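You operate a simulated robot arm through the tools that you are given. There is no shell and no other tool. Be economical: measure what you need, move in short steps, check, and stop when the job is done.

The job below is to be done with a simulated robot arm. You get a single attempt, and the scene is never put back.

JOB
Take the yellow scrub pad and put it on the yellow mesh panel.
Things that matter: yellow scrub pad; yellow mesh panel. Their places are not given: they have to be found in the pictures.

Only the result counts: the job must be done as asked and must still hold three seconds after the hand-in. Knocking over, shifting, dropping, spilling or breaking anything else fails it.

ROBOT AND FRAMES
A 7-joint arm with a two-finger parallel gripper, fixed in place. Base frame: the origin is at the foot of the arm, x ahead of it, y to its left, z up; the work surface is at about z = 0. Readings come in mm, rad, newtons and seconds.
With the tool pointing down near the work surface it reaches from about 220 to 580 mm from the base axis. Its first joint turns from -1.152 to 1.152 rad. Payload 2.5 kg.
Tool frame: the origin (TCP) lies between the finger pads and is the grasp point; the fingertips stand 23 mm ahead of it; z points along the fingers, y is the line along which they close. Largest opening 94 mm; finger width 38, thickness 10; the body of the gripper, 54 by 96 mm, starts 39 mm behind the TCP.
Orientation is that of the tool frame in the base frame, as a unit quaternion [w, x, y, z]. With the fingers straight down and closing along the base's y, the tool's x points along the base's -x, its y along +y and its z along -z.

CONTROLS
- The arm moves only by the tool servo_tool. Its arguments are lists of equal length, an entry for each row: "linear": the shift along the base's x, y, z in units of 400 mm (1.0 is 400 mm), a list of three; "rot": the turn, a rotation vector about the base's x, y, z in units of 180 degrees (1.0 is 180 degrees), a list of three; "grip": the closure, from 0 (fully open) to 1 (shut). In form: {"linear": [[x, y, z], ...], "rot": [[rx, ry, rz], ...], "grip": [grip, ...]}. A call has 1 to 10 rows; each row is the pose to reach, as a shift and turn from the pose commanded when the call began. A call with a number of a shift or a turn outside -1 to 1 is refused whole. Each row takes 0.2 s and may step no farther than 50 mm and 0.15 rad from the row before; otherwise, or with a gripper value out of range, the whole call is refused. A pose out of reach is approached as far as the arm can. The call stops where the force on the tool passes 40 N (or 10 N more than at its start, if that is more) or the arm is blocked; 0.2 s more then pass. Each finger travels about 108 mm/s and halts on what it meets, pressing with about 34 N; the grip force reading is that of the motor and also rises with nothing between the fingers. The clock runs only during rows and for 0.2 s after the last one: add rows that repeat a pose to give the fingers time. The reply holds the time, the measured pose of the TCP, the force on the tool along the base axes, the opening and the grip force, in the units named above and with some noise, and new pictures: "views" is both (left out), scene, wrist or none.
- Cameras (640 x 400 px; columns grow to the right, rows downward): "scene" is fixed at [125.7, -412.4, 540.1]; the picture's right is [0.78, -0.63, 0.00], its down [-0.38, -0.48, -0.79] and it looks along [0.50, 0.62, -0.61] (base axes); focal length 317 px, centre (320, 200). "wrist" rides on the gripper at [-39, 0, -44] in the tool frame; the picture's right is [0.00, -1.00, 0.00], its down [0.97, 0.00, -0.24] and it looks along [0.24, 0.00, 0.97] (tool axes); focal length 218 px, centre (320, 200).
- locate(camera, pixels): there is no depth. For up to 12 entries [column, row, z] of the newest picture of that camera ("zoom" is the newest enlarged one), the place [x, y] in the base frame at which the ray of that pixel passes the height z, good to about 2 mm. It takes no simulated time.
- zoom(camera, box): a new picture of the part [left, top, right, bottom] of that camera's present view, enlarged. It takes no simulated time.
- hand_in(): hands the job in; it is judged then, once.

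Go step by step. Measure first, check grasps and placings, and put right what went wrong. The budget is 60 turns and 170 pictures, counting those below and the enlarged ones. Unless the task says otherwise, let go and move clear before handing in, and close with one line.

The tools are called by a JSON object that holds its "fn" and its "kwargs". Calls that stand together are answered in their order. servo_tool: Moves the arm, as the interface text tells. Its arguments: {"type":"object","properties":{"linear":{"type":"array","items":{"type":"array","items":{"type":"number"}}},"rot":{"type":"array","items":{"type":"array","items":{"type":"number"}}},"grip":{"type":"array","items":{"type":"number"}},"views":{"type":"string","enum":["both","scene","wrist","none"]}},"required":["linear","rot","grip"]} The other tools are called the same way: locate (camera, pixels) gives the place at which the rays of pixels pass given heights; zoom (camera, box) takes an enlarged picture of a part of a camera's view; hand_in () hands the job in.

At the start:

```text
t: 0.0
tcp_pos: [354.7, 265.2, 240.5]
tcp_rot: [0.0, 0.001, 1.0, 0.0]
ft_force: [0.3, -0.2, 0.6]
opening: 93.9
finger_force: 0.0
```

scene: 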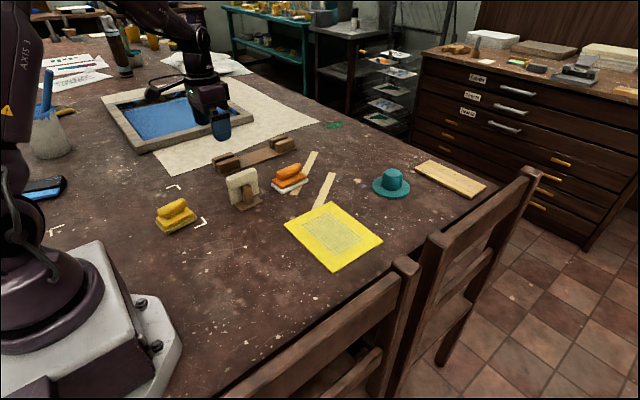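
wrist: 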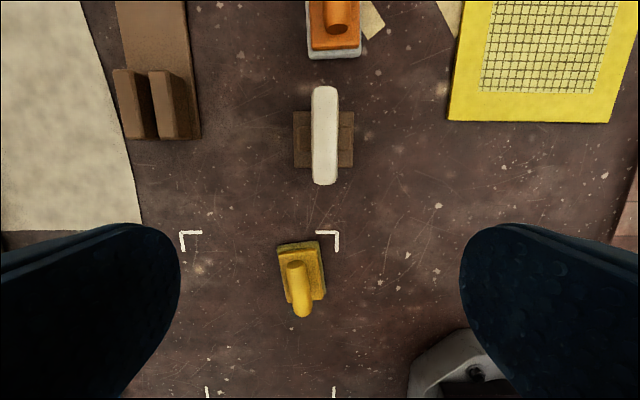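

The scene shows a yellow pad with a handle near (175,215) and the yellow mesh panel near (333,236); there is also an orange pad at (290,178). I'll enlarge the views and measure.

{"fn": "zoom", "kwargs": {"camera": "scene", "box": [130, 160, 290, 260]}}

{"fn": "zoom", "kwargs": {"camera": "scene", "box": [260, 160, 420, 280]}}

{"fn": "zoom", "kwargs": {"camera": "wrist", "box": [240, 220, 360, 330]}}

{"fn": "locate", "kwargs": {"camera": "scene", "pixels": [[158, 227, 0], [170, 234, 0], [196, 219, 0], [180, 209, 30], [285, 222, 0], [332, 271, 0], [382, 240, 0], [331, 202, 0], [165, 210, 35], [183, 201, 35]]}}

{"fn": "locate", "kwargs": {"camera": "wrist", "pixels": [[277, 247, 15], [319, 241, 15], [326, 294, 15], [288, 303, 15], [296, 264, 35], [302, 312, 35], [449, 120, 0], [610, 123, 0], [480, 92, 0], [592, 93, 0]]}}

```text
4.00 times, centred on (210, 210) of scene
```

zoom: 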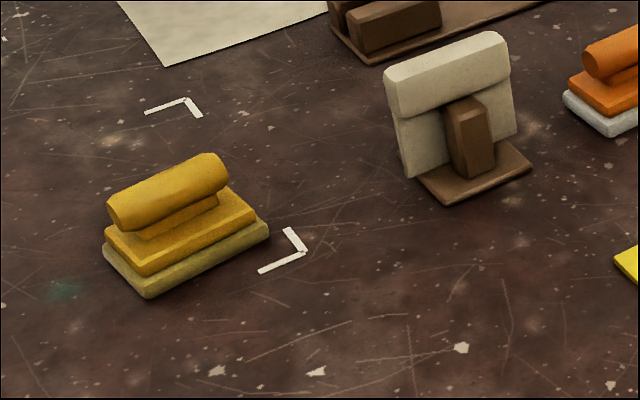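

```text
3.33 times, centred on (340, 220) of scene
```

zoom: 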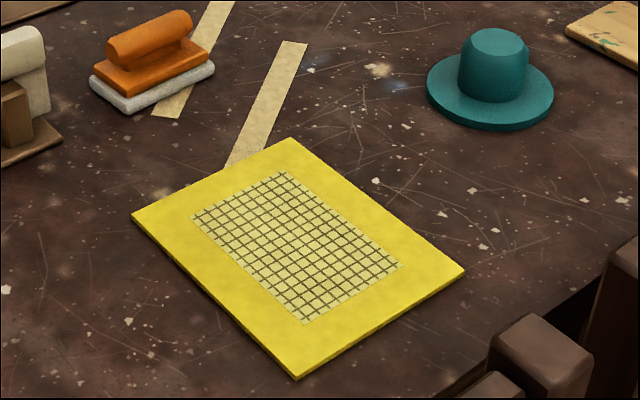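

```text
3.64 times, centred on (300, 275) of wrist
```

zoom: 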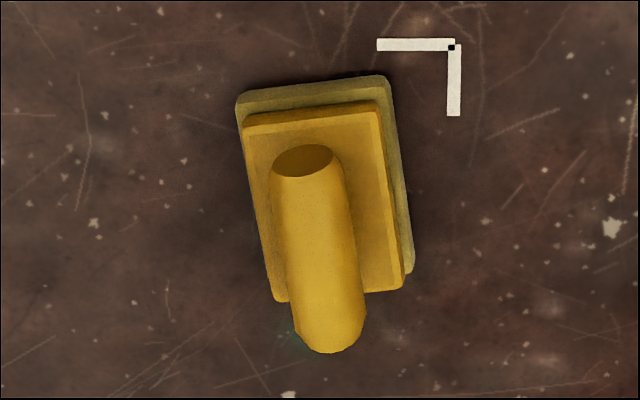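

```text
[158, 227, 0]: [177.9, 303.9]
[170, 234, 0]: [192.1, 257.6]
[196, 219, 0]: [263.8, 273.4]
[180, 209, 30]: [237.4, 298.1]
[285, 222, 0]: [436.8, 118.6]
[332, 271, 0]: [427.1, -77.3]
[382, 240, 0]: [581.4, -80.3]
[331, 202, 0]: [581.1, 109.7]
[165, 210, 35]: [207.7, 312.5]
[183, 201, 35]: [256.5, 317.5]
```

```text
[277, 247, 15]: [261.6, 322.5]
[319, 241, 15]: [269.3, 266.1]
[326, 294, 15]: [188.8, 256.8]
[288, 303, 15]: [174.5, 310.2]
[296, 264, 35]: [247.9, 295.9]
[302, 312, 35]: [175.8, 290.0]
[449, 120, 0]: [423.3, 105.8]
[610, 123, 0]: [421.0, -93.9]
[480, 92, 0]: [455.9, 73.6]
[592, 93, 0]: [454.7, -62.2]
```

The yellow pad's base is around (222,289), about 0.12 rad off the x axis, with a cylindrical handle along its length. I'll move over it and align, and re-measure the panel's corners from the enlarged view.

{"fn": "servo_tool", "kwargs": {"linear": [[-0.11, 0.02, 0], [-0.22, 0.04, 0], [-0.33, 0.06, 0], [-0.33, 0.06, 0]], "rot": [[0, 0, 0.013], [0, 0, 0.026], [0, 0, 0.038], [0, 0, 0.038]], "grip": [0, 0, 0, 0]}}

{"fn": "locate", "kwargs": {"camera": "scene", "pixels": [[283.6, 224.6, 4], [333.4, 273.5, 4], [383.3, 241, 4], [331.7, 201.4, 4]]}}

```text
t: 1.0
tcp_pos: [221.4, 287.3, 241.7]
tcp_rot: [-0.002, -0.06, 0.998, 0.0]
ft_force: [0.3, 0.1, 0.7]
opening: 94.1
finger_force: 0.1
```

scene: 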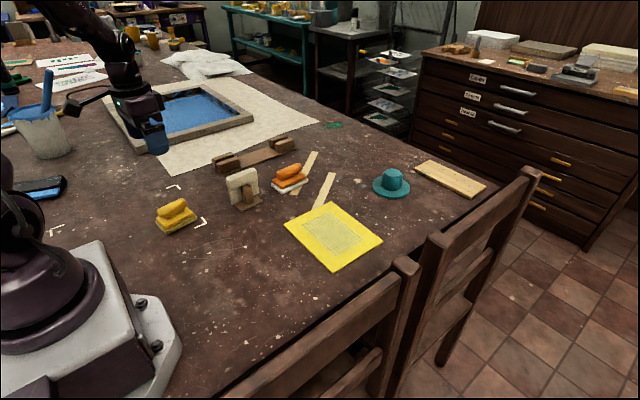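
wrist: 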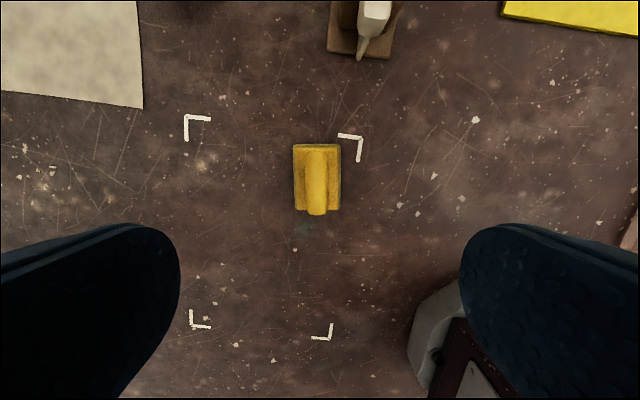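

```text
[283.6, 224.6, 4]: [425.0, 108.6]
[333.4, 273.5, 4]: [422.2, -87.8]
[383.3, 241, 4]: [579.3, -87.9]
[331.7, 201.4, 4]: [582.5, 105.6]
```

The pad lies square to the picture around (317,178), but that column/row may not be under the TCP. I'll enlarge and locate its edges.

{"fn": "zoom", "kwargs": {"camera": "wrist", "box": [270, 130, 366, 230]}}

{"fn": "zoom", "kwargs": {"camera": "scene", "box": [140, 185, 212, 245]}}

{"fn": "locate", "kwargs": {"camera": "wrist", "pixels": [[294, 144, 8], [341, 144, 8], [340, 210, 15], [296, 210, 15], [318, 146, 45], [317, 215, 45], [307, 180, 45], [327, 180, 45]]}}

```text
4.00 times, centred on (318, 180) of wrist
```

zoom: 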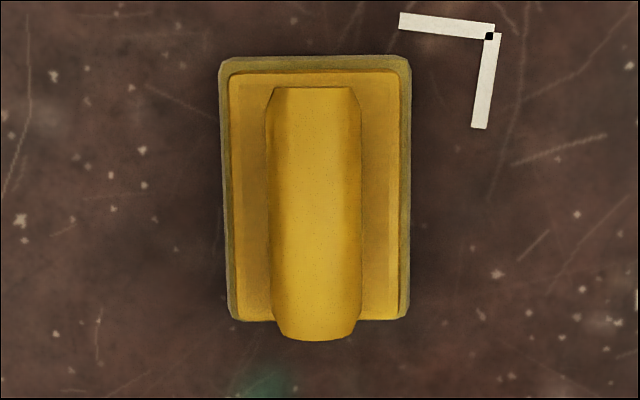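

```text
6.67 times, centred on (176, 215) of scene
```

zoom: 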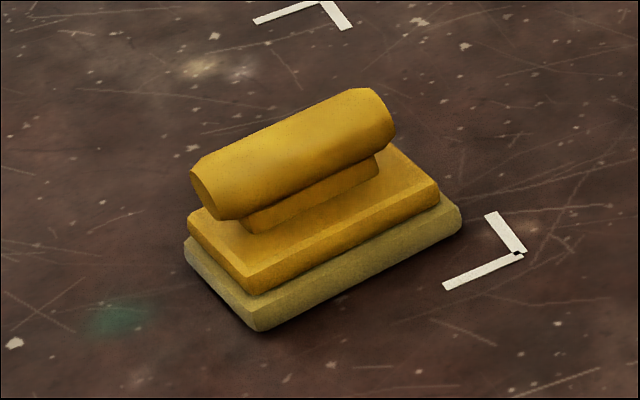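

```text
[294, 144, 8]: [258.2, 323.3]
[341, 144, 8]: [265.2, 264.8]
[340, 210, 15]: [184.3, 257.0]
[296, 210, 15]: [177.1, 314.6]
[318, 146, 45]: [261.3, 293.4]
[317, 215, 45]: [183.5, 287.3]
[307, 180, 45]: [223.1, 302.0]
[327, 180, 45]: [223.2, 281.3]
```

The base is about 58 × 82 mm, centred near (221,290). I'll triangulate the handle height using its end and top in the scene picture.

{"fn": "locate", "kwargs": {"camera": "scene", "pixels": [[158.6, 213.5, 30], [158.6, 213.5, 40], [158.6, 213.5, 50], [158.6, 213.5, 60], [170.4, 206, 45], [170.4, 206, 55], [170.4, 206, 65], [166.7, 234.5, 0], [194, 216, 15], [165, 228.5, 20]]}}

```text
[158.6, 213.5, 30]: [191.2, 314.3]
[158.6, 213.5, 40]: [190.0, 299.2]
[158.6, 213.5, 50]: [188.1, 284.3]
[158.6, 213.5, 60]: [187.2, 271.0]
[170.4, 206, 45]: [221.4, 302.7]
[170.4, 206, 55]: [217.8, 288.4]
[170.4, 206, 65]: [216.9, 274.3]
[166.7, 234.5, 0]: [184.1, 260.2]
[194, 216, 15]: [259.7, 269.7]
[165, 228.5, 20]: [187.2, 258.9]
```

The handle axis is at about z 47 (diameter about 21) and the plate top is at about z 29. I'll descend to TCP z≈58, so the tips stay above the plate, shifting y by 4 mm.

{"fn": "servo_tool", "kwargs": {"linear": [[0, 0.01, -0.12], [0, 0.01, -0.24], [0, 0.01, -0.35], [0, 0.01, -0.42], [0, 0.01, -0.42]], "rot": [[0, 0, 0], [0, 0, 0], [0, 0, 0], [0, 0, 0], [0, 0, 0]], "grip": [0, 0, 0, 0, 0]}}

```text
t: 2.2
tcp_pos: [222.5, 291.3, 73.6]
tcp_rot: [0.0, -0.059, 0.998, 0.0]
ft_force: [0.6, 0.2, -0.7]
opening: 93.9
finger_force: 0.0
```

scene: 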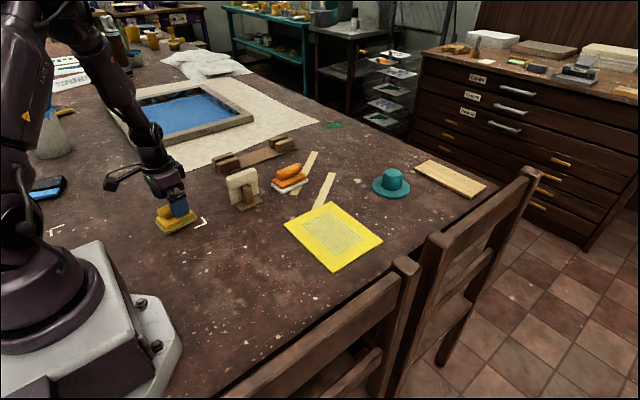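
wrist: 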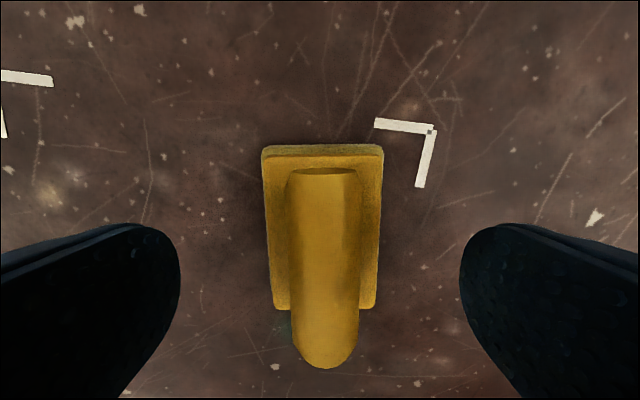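

The handle is centred between the fingers (column 322) and aligned. I'll go down 16 mm more and close.

{"fn": "servo_tool", "kwargs": {"linear": [[0, 0, -0.02], [0, 0, -0.04], [0, 0, -0.04], [0, 0, -0.04], [0, 0, -0.04], [0, 0, -0.04], [0, 0, -0.04]], "rot": [[0, 0, 0], [0, 0, 0], [0, 0, 0], [0, 0, 0], [0, 0, 0], [0, 0, 0], [0, 0, 0]], "grip": [0, 0, 0.5, 1, 1, 1, 1]}}

```text
t: 3.8
tcp_pos: [222.6, 292.2, 58.8]
tcp_rot: [0.0, -0.06, 0.998, 0.0]
ft_force: [-0.1, -0.3, -0.1]
opening: 25.1
finger_force: 33.9
```

scene: 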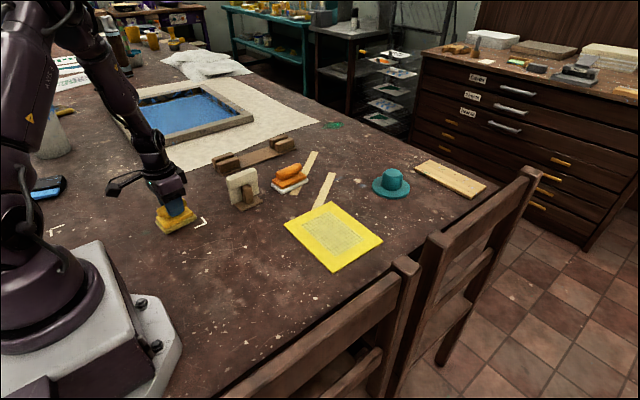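
wrist: 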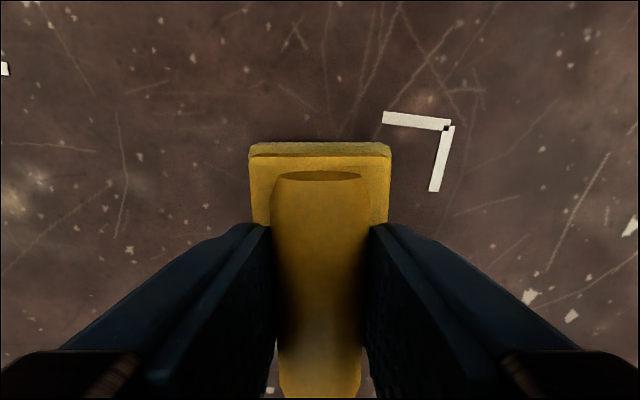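

The fingers stopped at 25 mm on the handle with 34 N. I'll lift 150 mm and check.

{"fn": "servo_tool", "kwargs": {"linear": [[0, 0, 0.06], [0, 0, 0.14], [0, 0, 0.24], [0, 0, 0.34], [0, 0, 0.4], [0, 0, 0.4]], "rot": [[0, 0, 0], [0, 0, 0], [0, 0, 0], [0, 0, 0], [0, 0, 0], [0, 0, 0]], "grip": [1, 1, 1, 1, 1, 1]}}

```text
t: 5.2
tcp_pos: [222.0, 292.8, 218.4]
tcp_rot: [0.0, -0.06, 0.998, 0.0]
ft_force: [0.1, -0.4, -0.3]
opening: 25.3
finger_force: 33.8
```

scene: 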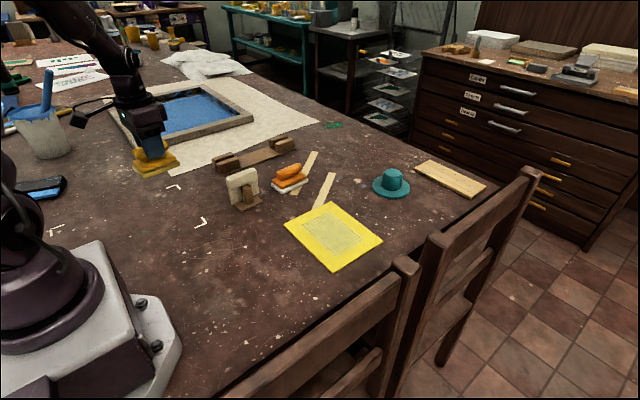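
wrist: 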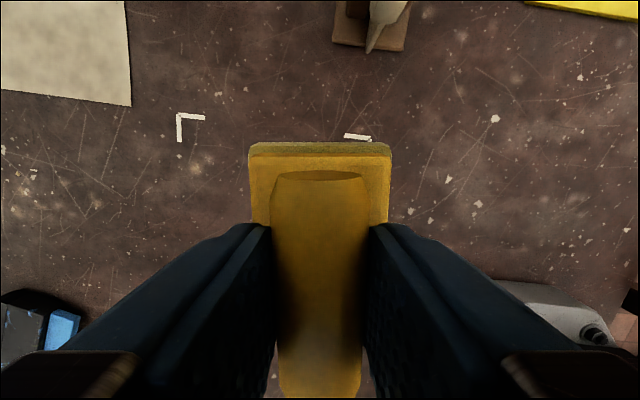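

The pad is held and level. Next I'll travel at this height to the panel centre (502, 9), undoing the yaw on the way.

{"fn": "servo_tool", "kwargs": {"linear": [[0.07, -0.071, 0], [0.14, -0.142, 0], [0.21, -0.212, 0], [0.28, -0.283, 0], [0.35, -0.354, 0], [0.42, -0.425, 0], [0.49, -0.496, 0], [0.56, -0.566, 0], [0.63, -0.637, 0], [0.7, -0.708, 0]], "rot": [[0, 0, -0.004], [0, 0, -0.008], [0, 0, -0.012], [0, 0, -0.016], [0, 0, -0.02], [0, 0, -0.024], [0, 0, -0.028], [0, 0, -0.032], [0, 0, -0.036], [0, 0, -0.038]], "grip": [1, 1, 1, 1, 1, 1, 1, 1, 1, 1]}}

```text
t: 7.4
tcp_pos: [502.9, 6.8, 219.0]
tcp_rot: [0.0, 0.0, 1.0, -0.001]
ft_force: [-0.2, 0.9, -1.0]
opening: 25.4
finger_force: 34.4
```

scene: 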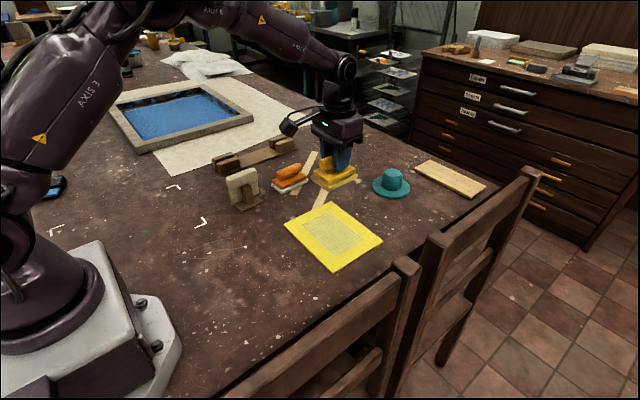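
wrist: 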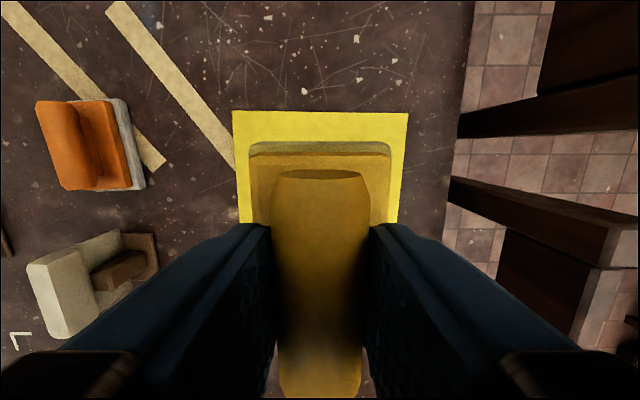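

The pad is over the panel centre. I'll descend to about 10 mm above contact.

{"fn": "servo_tool", "kwargs": {"linear": [[0, 0, -0.1], [0, 0, -0.2], [0, 0, -0.29], [0, 0, -0.36], [0, 0, -0.36]], "rot": [[0, 0, 0], [0, 0, 0], [0, 0, 0], [0, 0, 0], [0, 0, 0]], "grip": [1, 1, 1, 1, 1]}}

{"fn": "zoom", "kwargs": {"camera": "scene", "box": [260, 160, 420, 280]}}

```text
t: 8.6
tcp_pos: [501.5, 9.0, 73.2]
tcp_rot: [0.0, 0.001, 1.0, 0.0]
ft_force: [0.0, 1.0, 0.3]
opening: 25.1
finger_force: 34.4
```

scene: 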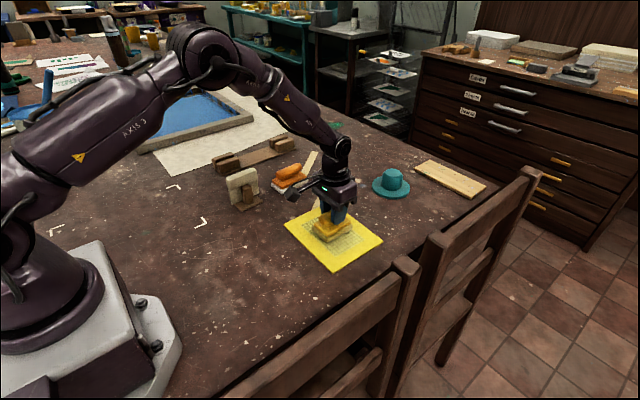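
wrist: 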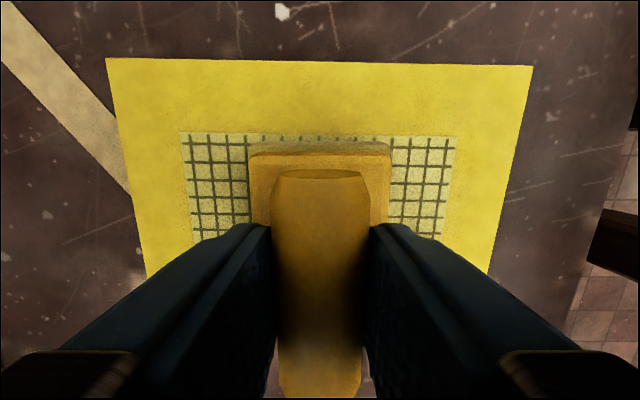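

```text
3.33 times, centred on (340, 220) of scene
```

zoom: 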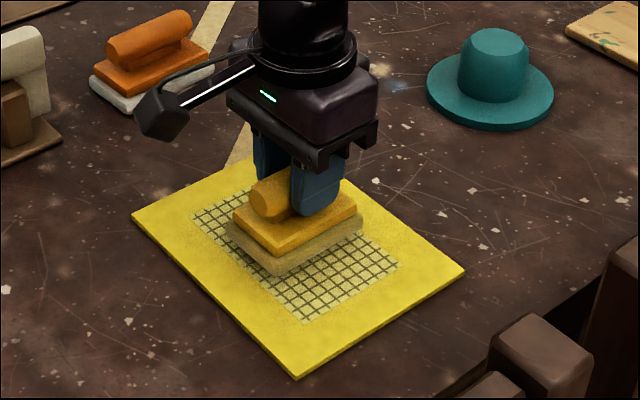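

The pad hovers over the mesh, centred (mesh columns 180–455, pad 250–390). I'll lower slowly, watching the force.

{"fn": "servo_tool", "kwargs": {"linear": [[0, 0, -0.008], [0, 0, -0.014], [0, 0, -0.019], [0, 0, -0.023], [0, 0, -0.023]], "rot": [[0, 0, 0], [0, 0, 0], [0, 0, 0], [0, 0, 0], [0, 0, 0]], "grip": [1, 1, 1, 1, 1], "views": "none"}}

```text
t: 9.8
tcp_pos: [501.9, 8.6, 65.2]
tcp_rot: [-0.001, 0.0, 1.0, 0.0]
ft_force: [-0.1, 0.3, -0.7]
opening: 25.4
finger_force: 33.5
```

{"fn": "servo_tool", "kwargs": {"linear": [[0, 0, -0.0025], [0, 0, -0.005], [0, 0, -0.005]], "rot": [[0, 0, 0], [0, 0, 0], [0, 0, 0]], "grip": [1, 1, 1], "views": "scene"}}

{"fn": "zoom", "kwargs": {"camera": "scene", "box": [300, 200, 370, 250]}}

```text
t: 10.6
tcp_pos: [501.3, 7.1, 62.6]
tcp_rot: [0.002, -0.001, 1.0, 0.0]
ft_force: [-4.4, -0.6, 10.7]
opening: 25.6
finger_force: 33.6
```

scene: 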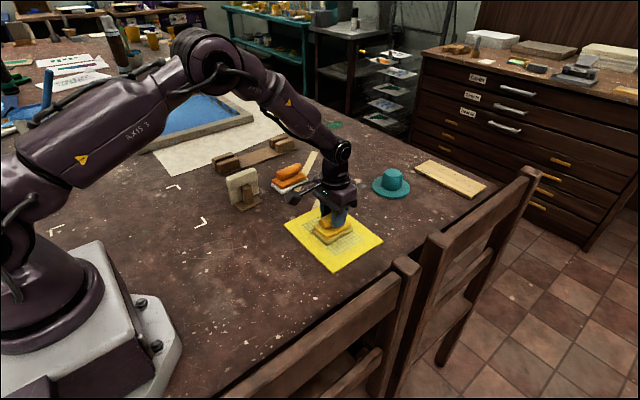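

```text
8.00 times, centred on (335, 225) of scene
```

zoom: 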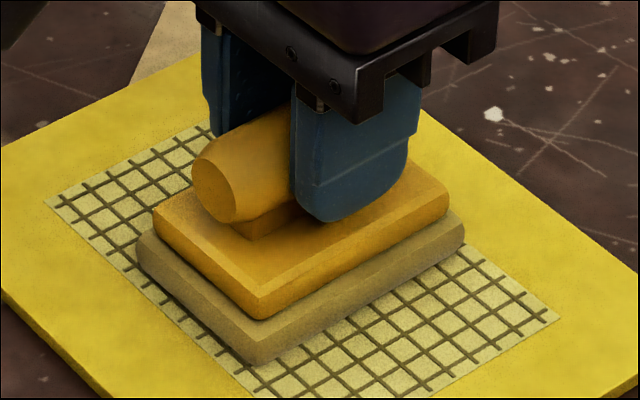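

The force rose to 10.7 N, so the pad is seated on the mesh. I'll open and then rise clear.

{"fn": "servo_tool", "kwargs": {"linear": [[0, 0, 0], [0, 0, 0], [0, 0, 0], [0, 0, 0], [0, 0, 0.03], [0, 0, 0.1], [0, 0, 0.2], [0, 0, 0.3], [0, 0, 0.4], [0, 0, 0.4]], "rot": [[0, 0, 0], [0, 0, 0], [0, 0, 0], [0, 0, 0], [0, 0, 0], [0, 0, 0], [0, 0, 0], [0, 0, 0], [0, 0, 0], [0, 0, 0]], "grip": [0.4, 0, 0, 0, 0, 0, 0, 0, 0, 0]}}

{"fn": "zoom", "kwargs": {"camera": "scene", "box": [260, 160, 420, 280]}}

```text
t: 12.8
tcp_pos: [502.5, 8.1, 223.9]
tcp_rot: [0.001, 0.0, 1.0, 0.0]
ft_force: [-0.6, -0.7, -1.0]
opening: 94.0
finger_force: 0.0
```

scene: 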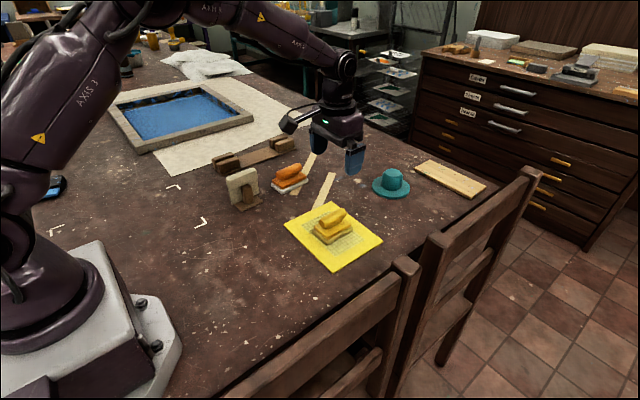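
wrist: 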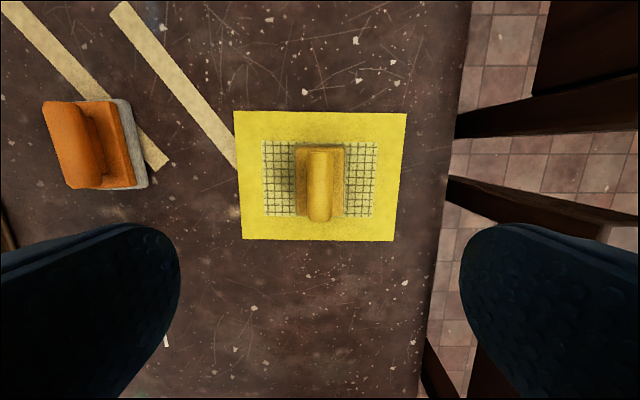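

```text
3.33 times, centred on (340, 220) of scene
```

zoom: 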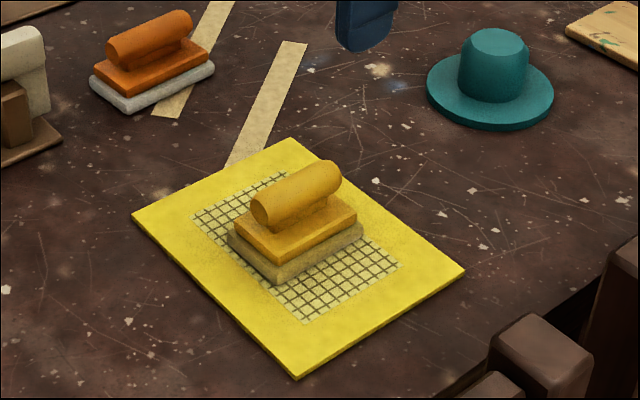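

The pad rests flat at the panel's centre (wrist view (320,182)). The panel's corners are where they were, and the gripper is open and clear, so I'm handing in.

{"fn": "hand_in", "kwargs": {}}

```text
The job is handed in.
```

The yellow scrub pad is on the yellow mesh panel, lying flat near its centre; nothing else appeared to move, and the job is handed in.
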